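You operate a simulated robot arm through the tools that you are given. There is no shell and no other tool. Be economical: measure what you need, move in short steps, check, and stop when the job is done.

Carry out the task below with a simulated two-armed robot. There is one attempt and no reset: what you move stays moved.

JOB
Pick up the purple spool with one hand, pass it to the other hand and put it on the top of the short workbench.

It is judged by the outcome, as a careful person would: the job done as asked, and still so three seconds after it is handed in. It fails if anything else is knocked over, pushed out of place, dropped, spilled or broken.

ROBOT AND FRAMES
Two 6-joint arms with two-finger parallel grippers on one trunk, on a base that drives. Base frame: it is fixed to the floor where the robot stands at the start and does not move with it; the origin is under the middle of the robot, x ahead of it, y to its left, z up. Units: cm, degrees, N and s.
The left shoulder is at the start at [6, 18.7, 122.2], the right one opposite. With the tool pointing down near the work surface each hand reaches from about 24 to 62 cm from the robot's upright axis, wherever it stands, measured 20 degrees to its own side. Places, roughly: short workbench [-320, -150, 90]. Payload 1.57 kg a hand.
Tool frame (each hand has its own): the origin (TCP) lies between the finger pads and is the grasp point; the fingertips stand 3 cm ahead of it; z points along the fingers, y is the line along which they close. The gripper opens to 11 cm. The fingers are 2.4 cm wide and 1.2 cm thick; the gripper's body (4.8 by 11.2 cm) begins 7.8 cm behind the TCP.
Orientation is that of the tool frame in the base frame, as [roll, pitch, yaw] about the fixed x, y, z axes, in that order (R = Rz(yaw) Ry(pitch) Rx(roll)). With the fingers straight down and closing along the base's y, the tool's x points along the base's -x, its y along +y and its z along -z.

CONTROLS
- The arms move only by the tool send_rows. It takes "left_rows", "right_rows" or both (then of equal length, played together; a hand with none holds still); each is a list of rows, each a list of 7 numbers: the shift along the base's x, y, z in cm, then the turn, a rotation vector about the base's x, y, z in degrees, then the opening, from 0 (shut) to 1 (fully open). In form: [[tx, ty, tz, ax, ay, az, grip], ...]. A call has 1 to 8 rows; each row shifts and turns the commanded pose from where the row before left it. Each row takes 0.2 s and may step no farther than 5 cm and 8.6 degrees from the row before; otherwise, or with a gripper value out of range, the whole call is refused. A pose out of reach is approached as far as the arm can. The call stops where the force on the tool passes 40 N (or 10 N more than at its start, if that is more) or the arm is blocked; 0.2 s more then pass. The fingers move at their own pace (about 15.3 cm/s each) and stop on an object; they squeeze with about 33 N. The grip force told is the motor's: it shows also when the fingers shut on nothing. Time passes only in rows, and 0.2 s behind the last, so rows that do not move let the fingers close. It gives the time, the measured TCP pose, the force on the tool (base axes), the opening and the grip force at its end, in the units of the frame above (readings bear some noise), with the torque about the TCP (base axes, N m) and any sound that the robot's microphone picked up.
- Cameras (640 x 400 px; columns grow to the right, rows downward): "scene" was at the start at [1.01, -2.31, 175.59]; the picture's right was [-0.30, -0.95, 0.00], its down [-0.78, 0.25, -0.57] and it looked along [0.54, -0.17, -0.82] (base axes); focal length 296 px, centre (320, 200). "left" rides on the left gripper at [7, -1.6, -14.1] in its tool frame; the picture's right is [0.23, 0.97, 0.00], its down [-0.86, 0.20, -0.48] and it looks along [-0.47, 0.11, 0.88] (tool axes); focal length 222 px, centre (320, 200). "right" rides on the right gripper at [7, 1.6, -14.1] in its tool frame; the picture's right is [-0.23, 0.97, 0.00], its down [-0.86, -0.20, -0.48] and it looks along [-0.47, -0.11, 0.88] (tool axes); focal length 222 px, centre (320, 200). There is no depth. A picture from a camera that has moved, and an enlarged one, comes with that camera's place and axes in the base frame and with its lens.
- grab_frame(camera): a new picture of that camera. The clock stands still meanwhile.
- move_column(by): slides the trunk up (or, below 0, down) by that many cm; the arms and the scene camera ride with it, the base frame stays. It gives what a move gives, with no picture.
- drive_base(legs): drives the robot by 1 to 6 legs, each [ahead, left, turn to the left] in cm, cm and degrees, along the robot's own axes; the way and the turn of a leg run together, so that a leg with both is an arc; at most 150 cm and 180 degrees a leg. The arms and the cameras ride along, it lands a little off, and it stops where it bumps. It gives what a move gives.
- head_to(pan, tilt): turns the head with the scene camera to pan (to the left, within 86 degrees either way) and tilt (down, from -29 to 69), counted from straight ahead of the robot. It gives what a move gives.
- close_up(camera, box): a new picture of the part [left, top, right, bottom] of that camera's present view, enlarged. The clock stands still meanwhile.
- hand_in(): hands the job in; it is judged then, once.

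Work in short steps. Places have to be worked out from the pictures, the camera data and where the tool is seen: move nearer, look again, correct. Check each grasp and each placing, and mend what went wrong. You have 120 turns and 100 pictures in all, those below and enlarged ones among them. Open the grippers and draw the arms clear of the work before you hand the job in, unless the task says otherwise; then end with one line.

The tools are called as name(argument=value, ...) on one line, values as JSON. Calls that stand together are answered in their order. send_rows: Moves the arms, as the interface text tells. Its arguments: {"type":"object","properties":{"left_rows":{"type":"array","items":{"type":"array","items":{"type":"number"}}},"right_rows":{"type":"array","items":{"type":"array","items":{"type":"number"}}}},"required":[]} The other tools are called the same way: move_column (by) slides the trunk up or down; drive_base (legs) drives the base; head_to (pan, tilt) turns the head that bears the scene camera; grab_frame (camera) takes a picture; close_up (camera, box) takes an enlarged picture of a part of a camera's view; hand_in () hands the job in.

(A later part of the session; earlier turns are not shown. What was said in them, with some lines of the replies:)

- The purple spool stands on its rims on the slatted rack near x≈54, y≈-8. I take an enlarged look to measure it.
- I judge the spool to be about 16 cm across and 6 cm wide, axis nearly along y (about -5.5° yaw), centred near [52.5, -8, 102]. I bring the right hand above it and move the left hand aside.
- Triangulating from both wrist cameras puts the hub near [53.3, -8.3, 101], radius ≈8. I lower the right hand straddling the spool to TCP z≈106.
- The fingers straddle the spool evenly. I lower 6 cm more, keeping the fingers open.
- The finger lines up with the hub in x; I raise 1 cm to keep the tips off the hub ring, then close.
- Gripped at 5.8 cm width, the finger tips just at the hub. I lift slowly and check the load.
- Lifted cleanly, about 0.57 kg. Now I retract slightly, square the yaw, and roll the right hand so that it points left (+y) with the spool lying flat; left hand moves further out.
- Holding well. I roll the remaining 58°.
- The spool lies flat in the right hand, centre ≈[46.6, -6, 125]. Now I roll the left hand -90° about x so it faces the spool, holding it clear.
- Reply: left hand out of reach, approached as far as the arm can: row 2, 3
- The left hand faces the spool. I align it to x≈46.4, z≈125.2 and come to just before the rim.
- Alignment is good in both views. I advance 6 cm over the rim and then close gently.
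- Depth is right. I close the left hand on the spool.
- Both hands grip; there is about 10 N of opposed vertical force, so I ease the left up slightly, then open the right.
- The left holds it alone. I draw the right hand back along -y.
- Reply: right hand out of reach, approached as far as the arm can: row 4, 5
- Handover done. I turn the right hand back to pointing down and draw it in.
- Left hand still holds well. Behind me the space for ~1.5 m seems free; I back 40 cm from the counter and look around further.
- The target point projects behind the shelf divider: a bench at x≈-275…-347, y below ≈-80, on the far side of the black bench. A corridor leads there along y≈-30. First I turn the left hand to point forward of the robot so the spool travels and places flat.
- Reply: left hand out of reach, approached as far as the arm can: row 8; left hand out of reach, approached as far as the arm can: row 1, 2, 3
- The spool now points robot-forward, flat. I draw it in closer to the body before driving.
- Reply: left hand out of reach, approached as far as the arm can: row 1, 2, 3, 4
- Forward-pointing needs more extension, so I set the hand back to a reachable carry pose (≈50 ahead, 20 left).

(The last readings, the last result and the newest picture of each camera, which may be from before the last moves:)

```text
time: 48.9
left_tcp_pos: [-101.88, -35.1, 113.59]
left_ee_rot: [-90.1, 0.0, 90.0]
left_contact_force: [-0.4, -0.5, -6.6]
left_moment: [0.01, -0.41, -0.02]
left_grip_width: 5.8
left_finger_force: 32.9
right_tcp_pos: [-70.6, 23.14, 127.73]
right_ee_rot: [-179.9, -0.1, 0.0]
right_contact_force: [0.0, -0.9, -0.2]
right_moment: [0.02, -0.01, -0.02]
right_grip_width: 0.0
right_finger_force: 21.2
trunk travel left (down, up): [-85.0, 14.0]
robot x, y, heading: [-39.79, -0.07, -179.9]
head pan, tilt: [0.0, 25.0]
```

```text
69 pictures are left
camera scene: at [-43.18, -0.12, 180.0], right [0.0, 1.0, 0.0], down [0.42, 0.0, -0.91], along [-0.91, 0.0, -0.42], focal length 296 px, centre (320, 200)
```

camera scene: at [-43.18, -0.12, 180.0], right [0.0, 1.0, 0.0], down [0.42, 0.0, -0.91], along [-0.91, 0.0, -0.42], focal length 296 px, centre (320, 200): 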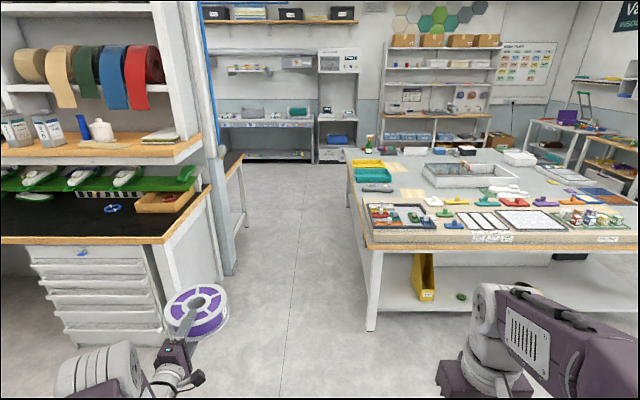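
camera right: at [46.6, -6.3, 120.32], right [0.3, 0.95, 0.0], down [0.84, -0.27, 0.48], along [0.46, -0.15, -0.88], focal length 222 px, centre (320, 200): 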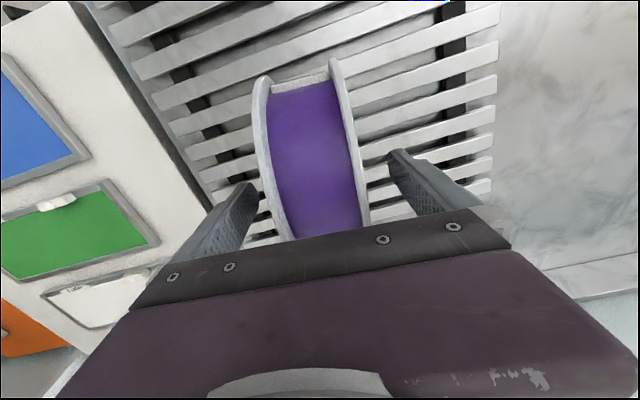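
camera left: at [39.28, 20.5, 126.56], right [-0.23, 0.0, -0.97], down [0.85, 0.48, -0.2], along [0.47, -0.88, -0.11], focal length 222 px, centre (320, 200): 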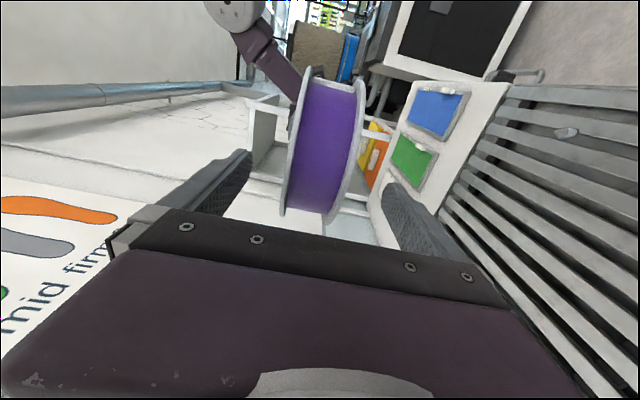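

The corridor is y≈25…-87, and the target bench end shows at x≈-300…-363, y≈-86. I pull the hand in, then drive partway along the corridor.

send_rows(left_rows=[[3, 3.2, 0, 0, 0, 0, 0], [3, 3.2, 0, 0, 0, 0, 0], [3, 3.2, 0, 0, 0, 0, 0], [3, 3.2, 0, 0, 0, 0, 0], [0, 0, 0, 0, 0, 0, 0]])

drive_base(legs=[[60, 25, 0], [130, 0, 0]])

head_to(pan=35, tilt=30)

grab_frame(camera="scene")

```text
time: 50.1
left_tcp_pos: [-89.8, -23.57, 113.9]
left_ee_rot: [-90.2, -0.1, 89.8]
left_contact_force: [-0.1, 0.4, -6.5]
left_moment: [0.01, -0.42, -0.01]
left_grip_width: 5.77
left_finger_force: 33.0
left hand out of reach, approached as far as the arm can: row 4
right_tcp_pos: [-70.56, 23.19, 127.72]
right_ee_rot: [-179.8, -0.1, 0.0]
right_contact_force: [-0.2, 1.0, 1.0]
right_moment: [0.0, -0.04, -0.01]
right_grip_width: 0.02
right_finger_force: 21.1
trunk travel left (down, up): [-85.0, 14.0]
robot x, y, heading: [-39.98, 0.03, -179.7]
head pan, tilt: [0.0, 25.0]
```

```text
time: 59.8
left_tcp_pos: [-277.83, -51.47, 114.13]
left_ee_rot: [-90.1, 0.0, 90.6]
left_contact_force: [-0.5, -0.1, -6.4]
left_moment: [0.05, -0.37, 0.0]
left_grip_width: 5.79
left_finger_force: 33.0
right_tcp_pos: [-259.25, -4.42, 127.86]
right_ee_rot: [-179.8, 0.0, 0.7]
right_contact_force: [-0.1, -0.3, -0.2]
right_moment: [-0.03, -0.02, 0.01]
right_grip_width: 0.0
right_finger_force: 21.3
trunk travel left (down, up): [-85.0, 14.0]
robot x, y, heading: [-228.74, -27.3, -179.1]
head pan, tilt: [0.0, 25.0]
```

```text
time: 60.8
left_tcp_pos: [-277.81, -51.57, 113.88]
left_ee_rot: [-90.1, 0.0, 90.6]
left_contact_force: [0.3, -0.6, -7.0]
left_moment: [0.08, -0.37, 0.01]
left_grip_width: 5.79
left_finger_force: 33.5
right_tcp_pos: [-259.4, -4.44, 127.73]
right_ee_rot: [-179.9, 0.0, 0.8]
right_contact_force: [0.3, 0.3, -0.7]
right_moment: [-0.03, 0.04, 0.0]
right_grip_width: 0.0
right_finger_force: 21.5
trunk travel left (down, up): [-85.0, 14.0]
robot x, y, heading: [-228.52, -27.34, -179.2]
head pan, tilt: [35.0, 30.0]
```

```text
68 pictures are left
camera scene: at [-229.67, -32.54, 179.22], right [-0.59, 0.81, 0.0], down [0.41, 0.29, -0.87], along [-0.7, -0.51, -0.5], focal length 296 px, centre (320, 200)
```

scene: 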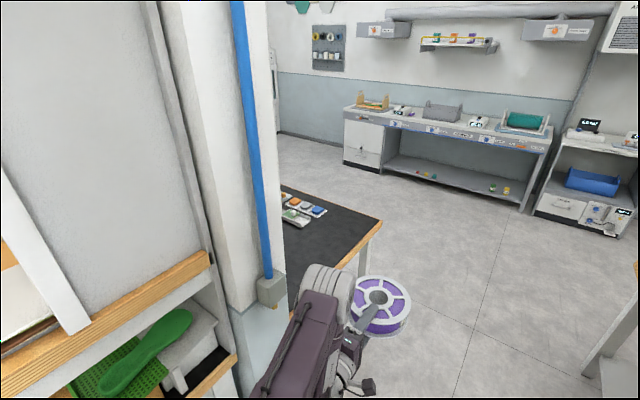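

The end of the short workbench (black mat, clear near the corner) is at y≈-82, x≈-270…-355. I drive on to x≈-345 and turn left to face it.

drive_base(legs=[[116, 0, 0]])

head_to(pan=80, tilt=40)

grab_frame(camera="scene")

```text
time: 66.7
left_tcp_pos: [-393.45, -54.2, 114.02]
left_ee_rot: [-90.1, 0.0, 91.0]
left_contact_force: [0.2, -0.4, -5.6]
left_moment: [0.06, -0.42, 0.02]
left_grip_width: 5.8
left_finger_force: 33.0
right_tcp_pos: [-375.32, -7.01, 127.76]
right_ee_rot: [-179.9, 0.0, 1.2]
right_contact_force: [0.3, 0.0, 0.5]
right_moment: [-0.02, 0.02, 0.0]
right_grip_width: 0.0
right_finger_force: 21.1
trunk travel left (down, up): [-85.0, 14.0]
robot x, y, heading: [-344.22, -29.53, -178.7]
head pan, tilt: [35.0, 30.0]
```

```text
time: 67.8
left_tcp_pos: [-393.58, -54.15, 113.96]
left_ee_rot: [-90.2, -0.1, 91.0]
left_contact_force: [0.0, -0.6, -5.8]
left_moment: [0.06, -0.41, 0.04]
left_grip_width: 5.8
left_finger_force: 33.4
right_tcp_pos: [-375.41, -6.99, 127.73]
right_ee_rot: [-179.9, 0.0, 1.2]
right_contact_force: [0.2, 0.3, -0.2]
right_moment: [-0.02, -0.02, 0.02]
right_grip_width: 0.02
right_finger_force: 21.1
trunk travel left (down, up): [-85.0, 14.0]
robot x, y, heading: [-344.39, -29.11, -178.4]
head pan, tilt: [80.0, 40.0]
```

```text
67 pictures are left
camera scene: at [-339.5, -37.84, 177.69], right [-0.99, 0.15, 0.0], down [0.1, 0.64, -0.77], along [-0.12, -0.76, -0.64], focal length 296 px, centre (320, 200)
```

scene: 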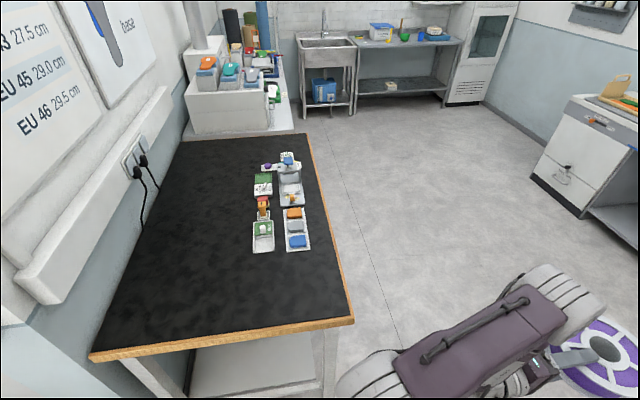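

The bench near edge is y≈-82, x from -281 to -357, with items beginning at y≈-115. I'll place the spool at about [-318, -95]. I turn left 88.5° to face it.

drive_base(legs=[[0, 0, 88.5]])

head_to(pan=20, tilt=55)

grab_frame(camera="scene")

grab_frame(camera="left")

```text
time: 71.9
left_tcp_pos: [-322.67, -80.12, 113.99]
left_ee_rot: [-90.2, 0.0, 177.6]
left_contact_force: [-0.9, 0.9, -6.1]
left_moment: [0.39, 0.03, -0.01]
left_grip_width: 5.78
left_finger_force: 33.2
right_tcp_pos: [-368.55, -59.09, 127.75]
right_ee_rot: [-179.9, 0.0, 87.8]
right_contact_force: [-0.1, 0.2, 0.9]
right_moment: [-0.01, 0.0, 0.0]
right_grip_width: 0.02
right_finger_force: 21.6
trunk travel left (down, up): [-85.0, 14.0]
robot x, y, heading: [-344.11, -29.8, -92.3]
head pan, tilt: [80.0, 40.0]
```

```text
time: 73.2
left_tcp_pos: [-322.58, -80.05, 113.85]
left_ee_rot: [-90.1, -0.1, 177.6]
left_contact_force: [0.2, -0.1, -5.6]
left_moment: [0.42, 0.04, 0.01]
left_grip_width: 5.79
left_finger_force: 33.4
right_tcp_pos: [-368.57, -59.12, 127.66]
right_ee_rot: [180.0, -0.1, 87.8]
right_contact_force: [-0.6, -0.9, -0.1]
right_moment: [-0.01, -0.04, 0.0]
right_grip_width: 0.02
right_finger_force: 21.1
trunk travel left (down, up): [-85.0, 14.0]
robot x, y, heading: [-344.51, -29.3, -91.8]
head pan, tilt: [20.0, 55.0]
```

```text
66 pictures are left
camera scene: at [-341.6, -30.52, 175.61], right [-0.95, -0.31, 0.0], down [-0.25, 0.78, -0.57], along [0.18, -0.55, -0.82], focal length 296 px, centre (320, 200)
```

scene: 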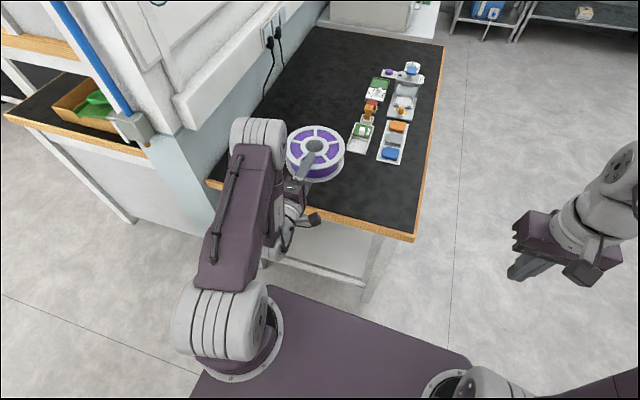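

```text
65 pictures are left
camera left: at [-328.85, -65.66, 115.55], right [-0.23, 0.01, -0.97], down [0.87, 0.44, -0.2], along [0.43, -0.9, -0.11], focal length 222 px, centre (320, 200)
```

left: 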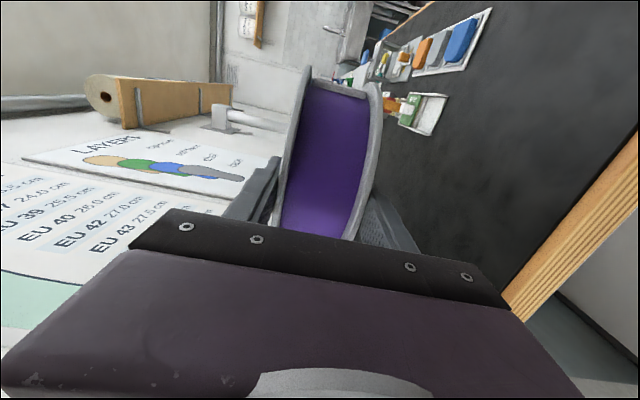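

The spool hangs at about [-322, -86, 114]. I move it forward 11 cm and lower the trunk 12 cm, then check.

send_rows(left_rows=[[0, -3, 0, 0, 0, 0, 0], [0, -3, 0, 0, 0, 0, 0], [0, -3, 0, 0, 0, 0, 0], [0, -2, 0, 0, 0, 0, 0], [0, 0, 0, 0, 0, 0, 0]])

move_column(by=-12)

grab_frame(camera="scene")

```text
time: 74.4
left_tcp_pos: [-319.93, -90.46, 113.82]
left_ee_rot: [-90.3, -0.1, 177.1]
left_contact_force: [-0.4, -0.3, -5.9]
left_moment: [0.36, 0.04, 0.0]
left_grip_width: 5.78
left_finger_force: 32.7
left hand out of reach, approached as far as the arm can: row 1, 2, 3, 4
right_tcp_pos: [-368.55, -59.02, 127.73]
right_ee_rot: [-179.9, -0.2, 87.8]
right_contact_force: [-0.1, -0.2, -0.1]
right_moment: [-0.01, -0.04, -0.03]
right_grip_width: 0.0
right_finger_force: 21.7
trunk travel left (down, up): [-85.0, 14.0]
robot x, y, heading: [-344.58, -29.29, -92.0]
head pan, tilt: [20.0, 55.0]
```

```text
time: 75.9
left_tcp_pos: [-319.98, -90.36, 101.79]
left_ee_rot: [-90.2, -0.1, 177.1]
left_contact_force: [0.8, 0.0, -6.9]
left_moment: [0.4, 0.05, 0.0]
left_grip_width: 5.8
left_finger_force: 33.3
right_tcp_pos: [-368.56, -59.12, 115.79]
right_ee_rot: [-179.9, -0.1, 87.8]
right_contact_force: [0.6, -0.5, -0.2]
right_moment: [-0.01, 0.01, -0.03]
right_grip_width: 0.0
right_finger_force: 21.8
trunk travel left (down, up): [-73.0, 26.0]
robot x, y, heading: [-344.51, -29.29, -92.1]
head pan, tilt: [20.0, 55.0]
```

```text
64 pictures are left
camera scene: at [-341.62, -30.52, 163.62], right [-0.95, -0.31, 0.0], down [-0.25, 0.78, -0.57], along [0.18, -0.55, -0.82], focal length 296 px, centre (320, 200)
```

scene: 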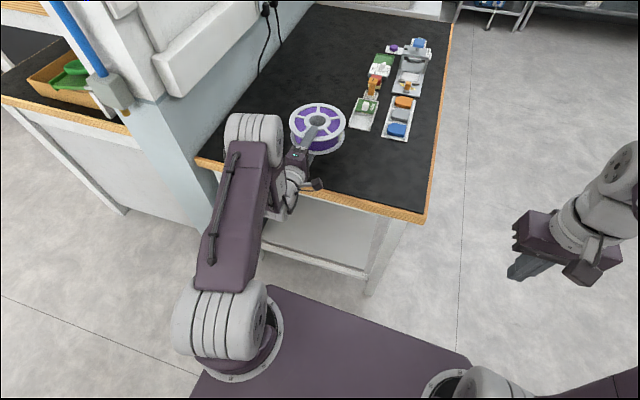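

I tilt the hand 18° tip-down about the robot's lateral axis so that the far rim will touch first.

send_rows(left_rows=[[0, 0, 0.5, 6, 0, 0, 0], [0, 0, 0.5, 6, 0, 0, 0], [0, 0, 0, 6, 0, 0, 0], [0, 0, 0, 0, 0, 0, 0]])

grab_frame(camera="left")

close_up(camera="scene", box=[200, 60, 440, 210])

```text
time: 76.9
left_tcp_pos: [-320.06, -90.27, 102.71]
left_ee_rot: [-108.4, -1.0, 177.3]
left_contact_force: [-0.6, 0.0, -5.6]
left_moment: [0.4, 0.05, -0.01]
left_grip_width: 5.81
left_finger_force: 33.3
right_tcp_pos: [-368.46, -59.12, 115.73]
right_ee_rot: [-179.9, -0.1, 87.8]
right_contact_force: [-0.1, 0.0, -1.0]
right_moment: [0.02, 0.0, 0.02]
right_grip_width: 0.04
right_finger_force: 20.9
trunk travel left (down, up): [-73.0, 26.0]
robot x, y, heading: [-344.19, -29.53, -92.4]
head pan, tilt: [20.0, 55.0]
```

```text
63 pictures are left
camera left: at [-326.17, -77.11, 108.85], right [-0.23, 0.32, -0.92], down [0.88, 0.48, -0.05], along [0.42, -0.82, -0.39], focal length 222 px, centre (320, 200)
```

left: 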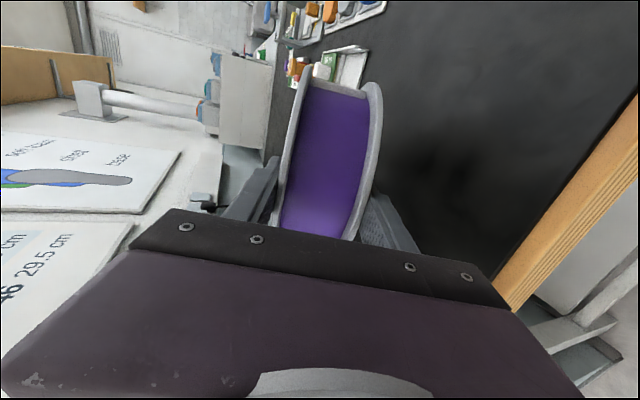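

```text
2.67 times, centred on (320, 135) of scene
camera zoom: at [-341.6, -30.55, 163.61], right [-0.95, -0.31, 0.0], down [-0.25, 0.78, -0.57], along [0.18, -0.55, -0.82], focal length 789 px, centre (320, 373)
```

zoom: 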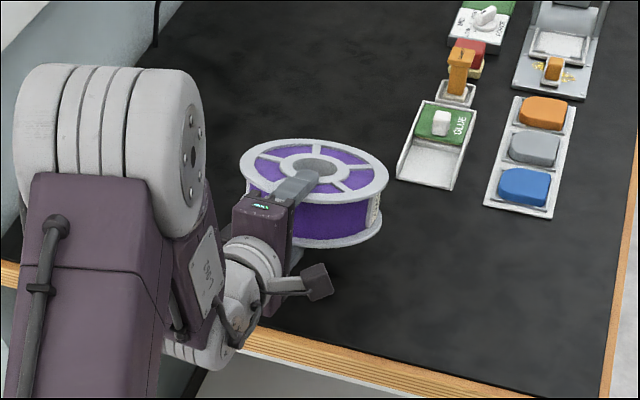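

Far rim sits at y≈-104, ~10 cm short of the nearest tray. I lower in small steps looking for contact.

send_rows(left_rows=[[0, 0, -1.5, 0, 0, 0, 0], [0, 0, -1.5, 0, 0, 0, 0], [0, 0, -0.8, 0, 0, 0, 0], [0, 0, -0.4, 0, 0, 0, 0], [0, 0, 0, 0, 0, 0, 0]])

grab_frame(camera="left")

```text
time: 78.1
left_tcp_pos: [-320.1, -90.4, 98.6]
left_ee_rot: [-108.2, -1.0, 177.2]
left_contact_force: [-0.8, -0.2, -6.0]
left_moment: [0.37, 0.05, 0.02]
left_grip_width: 5.79
left_finger_force: 33.0
right_tcp_pos: [-368.61, -59.04, 115.72]
right_ee_rot: [-179.8, -0.2, 87.9]
right_contact_force: [-1.0, 0.1, 0.3]
right_moment: [0.01, 0.02, -0.01]
right_grip_width: 0.01
right_finger_force: 21.2
trunk travel left (down, up): [-73.0, 26.0]
robot x, y, heading: [-344.02, -29.31, -92.1]
head pan, tilt: [20.0, 55.0]
```

```text
61 pictures are left
camera left: at [-326.21, -77.15, 104.64], right [-0.23, 0.32, -0.92], down [0.88, 0.48, -0.05], along [0.42, -0.82, -0.39], focal length 222 px, centre (320, 200)
```

left: 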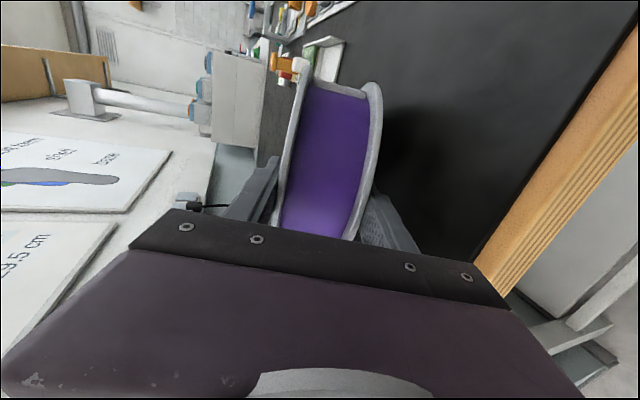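

No contact yet at z 98.6. I continue down in 0.4 cm steps.

send_rows(left_rows=[[0, 0, -0.4, 0, 0, 0, 0], [0, 0, -0.4, 0, 0, 0, 0], [0, 0, -0.3, 0, 0, 0, 0], [0, 0, -0.3, 0, 0, 0, 0], [0, 0, 0, 0, 0, 0, 0]])

```text
time: 79.3
left_tcp_pos: [-319.83, -90.19, 97.47]
left_ee_rot: [-107.9, -0.9, 177.2]
left_contact_force: [-0.9, 0.0, -1.0]
left_moment: [-0.34, 0.04, -0.04]
left_grip_width: 5.81
left_finger_force: 32.9
right_tcp_pos: [-368.5, -59.18, 115.83]
right_ee_rot: [-179.9, 0.0, 87.8]
right_contact_force: [-0.3, 0.4, -0.3]
right_moment: [-0.03, -0.03, 0.03]
right_grip_width: 0.0
right_finger_force: 21.5
trunk travel left (down, up): [-73.0, 26.0]
robot x, y, heading: [-343.91, -29.5, -92.3]
head pan, tilt: [20.0, 55.0]
```

The far rim is on the bench (about 5 N taken) at z 97.5. I open slowly to 0.78 so the lower finger lets the near side down.

send_rows(left_rows=[[0, 0, 0, 0, 0, 0, 0.55], [0, 0, 0, 0, 0, 0, 0.6], [0, 0, 0, 0, 0, 0, 0.66], [0, 0, 0, 0, 0, 0, 0.72], [0, 0, 0, 0, 0, 0, 0.78], [0, 0, 0, 0, 0, 0, 0.78]])

grab_frame(camera="left")

close_up(camera="scene", box=[200, 60, 440, 210])

```text
time: 80.7
left_tcp_pos: [-319.93, -90.43, 97.29]
left_ee_rot: [-108.2, -0.9, 177.0]
left_contact_force: [-0.1, 0.0, -3.1]
left_moment: [-0.07, 0.03, 0.0]
left_grip_width: 8.83
left_finger_force: 1.1
right_tcp_pos: [-368.6, -59.05, 115.85]
right_ee_rot: [-179.8, 0.0, 87.9]
right_contact_force: [0.5, 0.5, 0.1]
right_moment: [0.01, 0.02, -0.01]
right_grip_width: 0.0
right_finger_force: 21.0
trunk travel left (down, up): [-73.0, 26.0]
robot x, y, heading: [-344.49, -29.24, -92.2]
head pan, tilt: [20.0, 55.0]
```

```text
60 pictures are left
camera left: at [-326.13, -77.09, 103.32], right [-0.23, 0.31, -0.92], down [0.88, 0.48, -0.05], along [0.42, -0.82, -0.38], focal length 222 px, centre (320, 200)
```

left: 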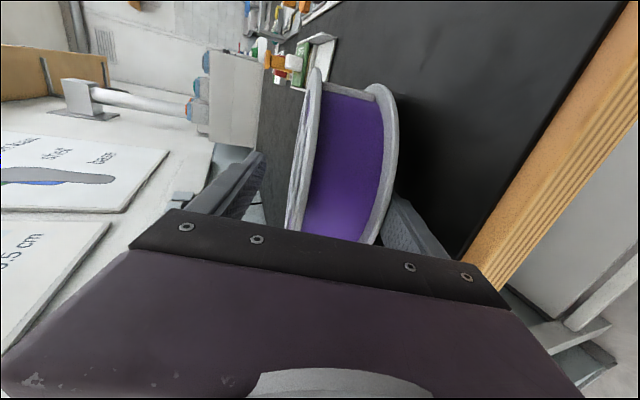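

```text
2.67 times, centred on (320, 135) of scene
camera zoom: at [-341.64, -30.45, 163.61], right [-0.95, -0.31, 0.0], down [-0.25, 0.78, -0.57], along [0.18, -0.55, -0.82], focal length 789 px, centre (320, 373)
```

zoom: 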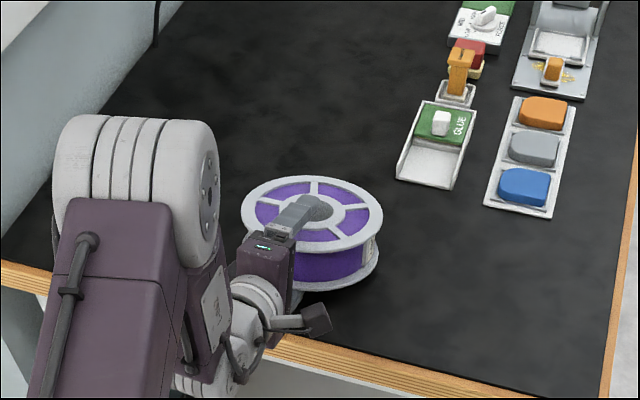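

The spool's far rim rests on the bench and the near rim lies on the lower finger (3 N). I lower 0.6 cm and draw the finger out backward gradually.

send_rows(left_rows=[[0, 0, -0.3, 0, 0, 0, 0.78], [0, 0, -0.3, 0, 0, 0, 0.78], [0, 0.8, 0, 0, 0, 0, 0.78], [0, 0.8, 0, 0, 0, 0, 0.78], [0, 0.8, 0, 0, 0, 0, 0.78], [0, 0, 0, 0, 0, 0, 0.78]])

close_up(camera="scene", box=[200, 60, 440, 210])

grab_frame(camera="left")

```text
time: 82.1
left_tcp_pos: [-319.95, -87.75, 96.76]
left_ee_rot: [-108.3, -0.9, 177.2]
left_contact_force: [-0.5, -0.2, -2.6]
left_moment: [-0.01, 0.06, -0.01]
left_grip_width: 8.82
left_finger_force: 1.5
right_tcp_pos: [-368.53, -59.13, 115.77]
right_ee_rot: [-179.9, 0.0, 87.7]
right_contact_force: [0.3, 0.5, 0.7]
right_moment: [0.0, -0.01, 0.01]
right_grip_width: 0.0
right_finger_force: 21.5
trunk travel left (down, up): [-73.0, 26.0]
robot x, y, heading: [-344.33, -29.45, -91.7]
head pan, tilt: [20.0, 55.0]
```

```text
2.67 times, centred on (320, 135) of scene
camera zoom: at [-341.64, -30.45, 163.61], right [-0.95, -0.31, 0.0], down [-0.25, 0.78, -0.57], along [0.18, -0.55, -0.82], focal length 789 px, centre (320, 373)
```

zoom: 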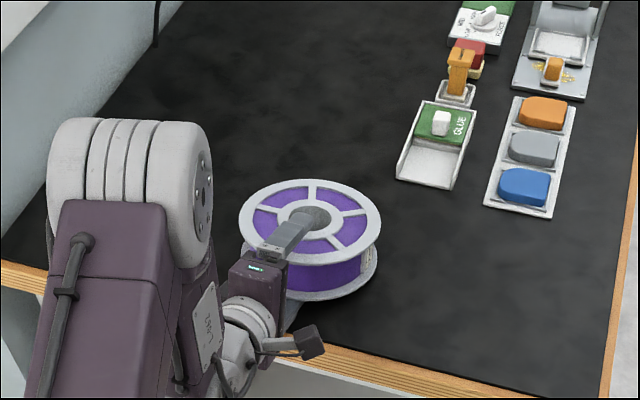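

```text
57 pictures are left
camera left: at [-326.15, -74.67, 102.73], right [-0.23, 0.31, -0.92], down [0.88, 0.48, -0.05], along [0.42, -0.82, -0.38], focal length 222 px, centre (320, 200)
```

left: 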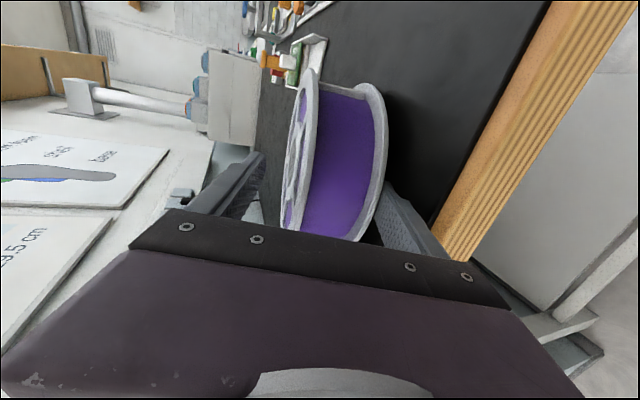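

The spool stayed put while the finger slides. I continue pulling out 3.5 cm.

send_rows(left_rows=[[0, 0.7, -0.1, 0, 0, 0, 0.78], [0, 0.7, -0.1, 0, 0, 0, 0.78], [0, 0.7, 0, 0, 0, 0, 0.78], [0, 0.7, 0, 0, 0, 0, 0.78], [0, 0.7, 0, 0, 0, 0, 0.78], [0, 0, 0, 0, 0, 0, 0.78]])

close_up(camera="scene", box=[200, 60, 440, 210])

grab_frame(camera="left")

```text
time: 83.5
left_tcp_pos: [-319.88, -84.43, 96.55]
left_ee_rot: [-108.2, -0.9, 177.2]
left_contact_force: [0.0, 0.5, -3.8]
left_moment: [0.08, 0.01, 0.03]
left_grip_width: 8.84
left_finger_force: 1.8
right_tcp_pos: [-368.56, -59.11, 115.86]
right_ee_rot: [-179.9, 0.1, 87.8]
right_contact_force: [0.9, -1.0, -0.1]
right_moment: [0.03, 0.0, 0.01]
right_grip_width: 0.01
right_finger_force: 21.5
trunk travel left (down, up): [-73.0, 26.0]
robot x, y, heading: [-344.38, -29.26, -92.1]
head pan, tilt: [20.0, 55.0]
```

```text
2.67 times, centred on (320, 135) of scene
camera zoom: at [-341.64, -30.45, 163.61], right [-0.95, -0.31, 0.0], down [-0.25, 0.78, -0.57], along [0.18, -0.55, -0.82], focal length 789 px, centre (320, 373)
```

zoom: 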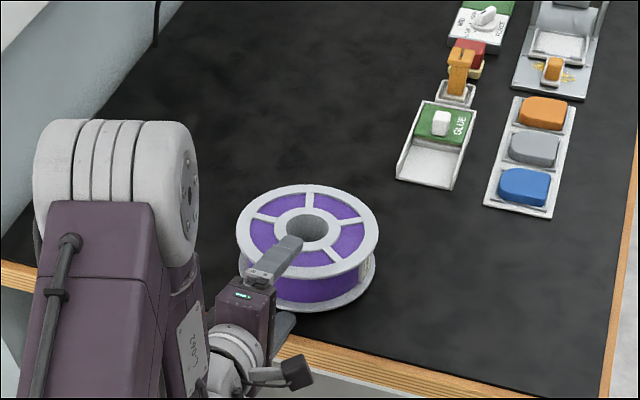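

```text
55 pictures are left
camera left: at [-326.13, -71.13, 102.53], right [-0.23, 0.32, -0.92], down [0.88, 0.48, -0.05], along [0.42, -0.82, -0.38], focal length 222 px, centre (320, 200)
```

left: 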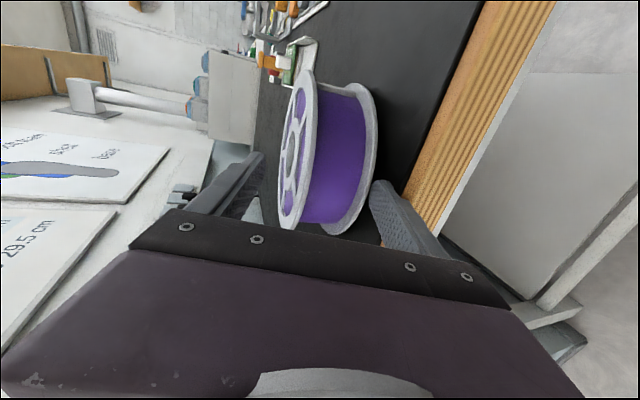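

Nearly out; the spool crept only ~1 cm. I pull the remaining bit.

send_rows(left_rows=[[0, 0.6, 0, 0, 0, 0, 0.78], [0, 0.6, 0, 0, 0, 0, 0.78], [0, 0.6, 0, 0, 0, 0, 0.78], [0, 0, 0, 0, 0, 0, 0.78]])

close_up(camera="scene", box=[200, 60, 440, 210])

grab_frame(camera="left")

```text
time: 84.5
left_tcp_pos: [-319.95, -82.56, 96.51]
left_ee_rot: [-108.1, -0.9, 177.3]
left_contact_force: [-0.3, -0.3, 0.2]
left_moment: [-0.02, 0.0, 0.03]
left_grip_width: 8.6
left_finger_force: 0.0
right_tcp_pos: [-368.63, -58.98, 115.73]
right_ee_rot: [-179.9, 0.0, 87.7]
right_contact_force: [-0.2, -0.2, 0.4]
right_moment: [0.0, 0.01, -0.02]
right_grip_width: 0.0
right_finger_force: 21.3
trunk travel left (down, up): [-73.0, 26.0]
robot x, y, heading: [-344.3, -29.59, -91.9]
head pan, tilt: [20.0, 55.0]
```

```text
2.67 times, centred on (320, 135) of scene
camera zoom: at [-341.67, -30.4, 163.62], right [-0.95, -0.31, 0.0], down [-0.25, 0.78, -0.57], along [0.18, -0.55, -0.82], focal length 789 px, centre (320, 373)
```

zoom: 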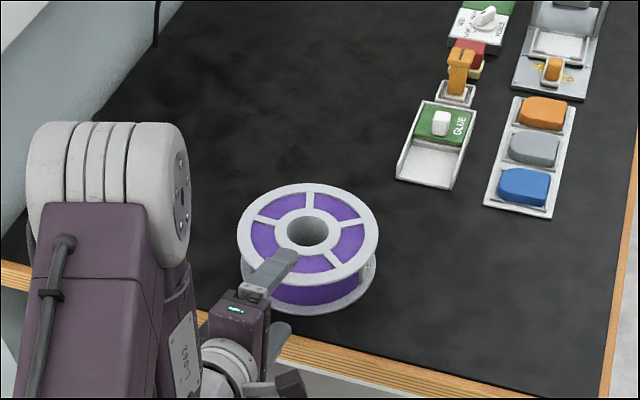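

```text
53 pictures are left
camera left: at [-326.17, -69.32, 102.48], right [-0.23, 0.31, -0.92], down [0.88, 0.48, -0.05], along [0.42, -0.82, -0.38], focal length 222 px, centre (320, 200)
```

left: 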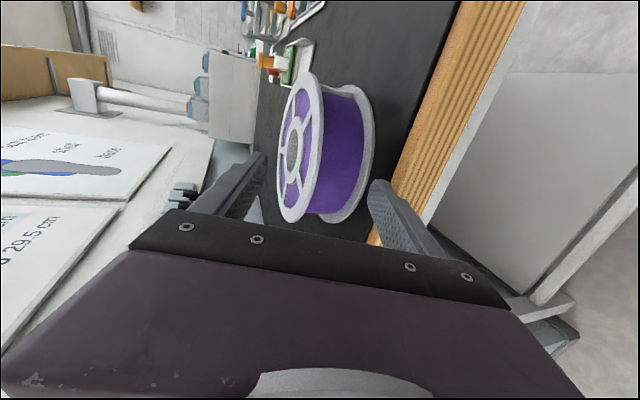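

Force on the hand is zero and the spool lies flat on the bench. I retract the left hand back clear of the edge.

send_rows(left_rows=[[0, 1.5, 0, 0, 0, 0, 0.85], [0, 2, 0, 0, 0, 0, 1], [0, 2, 0, 0, 0, 0, 1], [0, 2, 0, 0, 0, 0, 1], [0, 2, 0, 0, 0, 0, 1], [0, 0, 0, 0, 0, 0, 1]])

grab_frame(camera="scene")

```text
time: 85.9
left_tcp_pos: [-319.83, -73.03, 96.54]
left_ee_rot: [-108.0, -0.9, 177.3]
left_contact_force: [-0.5, 0.0, 0.4]
left_moment: [0.02, 0.05, -0.01]
left_grip_width: 10.99
left_finger_force: 0.0
right_tcp_pos: [-368.58, -59.09, 115.77]
right_ee_rot: [-179.9, 0.0, 87.8]
right_contact_force: [-0.6, -0.4, -0.2]
right_moment: [0.0, 0.0, 0.01]
right_grip_width: 0.0
right_finger_force: 21.0
trunk travel left (down, up): [-73.0, 26.0]
robot x, y, heading: [-344.79, -29.16, -92.2]
head pan, tilt: [20.0, 55.0]
```

```text
52 pictures are left
camera scene: at [-341.69, -30.43, 163.62], right [-0.95, -0.31, 0.0], down [-0.25, 0.78, -0.57], along [0.18, -0.55, -0.82], focal length 296 px, centre (320, 200)
```

scene: 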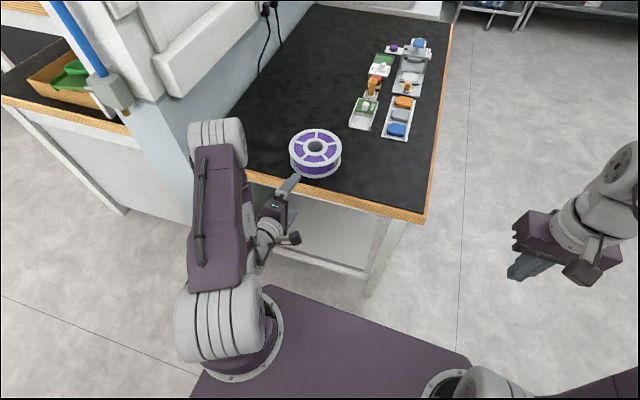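

The spool lies flat and untouched well inside the edge. I open the right gripper too and back off 8 cm, then take a last look.

send_rows(right_rows=[[0, 0, 0, 0, 0, 0, 0.5], [0, 0, 0, 0, 0, 0, 1], [0, 0, 0, 0, 0, 0, 1]])

drive_base(legs=[[-8, 0, 0]])

grab_frame(camera="scene")

```text
time: 86.7
left_tcp_pos: [-319.9, -73.05, 96.47]
left_ee_rot: [-108.1, -0.9, 177.3]
left_contact_force: [-0.7, 0.7, 0.7]
left_moment: [0.0, 0.0, 0.0]
left_grip_width: 10.99
left_finger_force: 0.0
right_tcp_pos: [-368.5, -58.96, 115.74]
right_ee_rot: [-180.0, 0.0, 87.8]
right_contact_force: [0.3, -0.1, 0.7]
right_moment: [0.0, 0.01, 0.0]
right_grip_width: 11.01
right_finger_force: 0.1
trunk travel left (down, up): [-73.0, 26.0]
robot x, y, heading: [-344.26, -29.57, -92.1]
head pan, tilt: [20.0, 55.0]
```

```text
time: 87.8
left_tcp_pos: [-319.66, -65.14, 96.34]
left_ee_rot: [-108.3, -0.9, 177.1]
left_contact_force: [-0.6, 0.3, -0.2]
left_moment: [-0.01, -0.02, 0.0]
left_grip_width: 11.0
left_finger_force: 0.0
right_tcp_pos: [-368.31, -51.19, 115.64]
right_ee_rot: [-179.9, -0.1, 87.8]
right_contact_force: [-0.6, 0.5, -0.6]
right_moment: [0.01, -0.01, -0.02]
right_grip_width: 11.0
right_finger_force: 0.1
trunk travel left (down, up): [-73.0, 26.0]
robot x, y, heading: [-344.28, -21.15, -92.1]
head pan, tilt: [20.0, 55.0]
```

```text
51 pictures are left
camera scene: at [-341.37, -22.6, 163.61], right [-0.95, -0.31, 0.0], down [-0.25, 0.78, -0.57], along [0.18, -0.55, -0.82], focal length 296 px, centre (320, 200)
```

scene: 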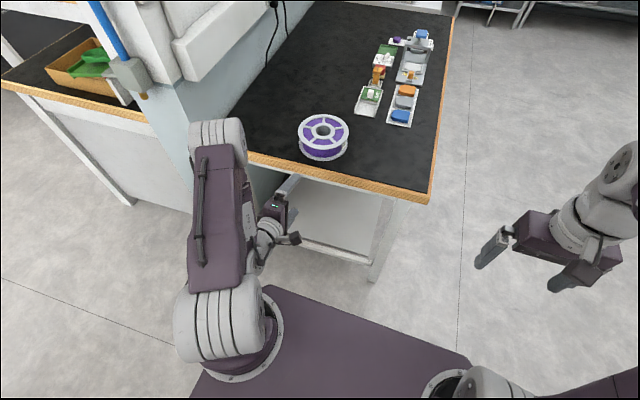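

The spool rests flat on the short workbench, both hands are open and clear, and nothing else was moved. I hand in.

hand_in()

```text
The job is handed in.
```

The purple spool was picked up with the right hand, passed to the left and laid flat on top of the short workbench. Nothing else was moved, and the job is handed in.
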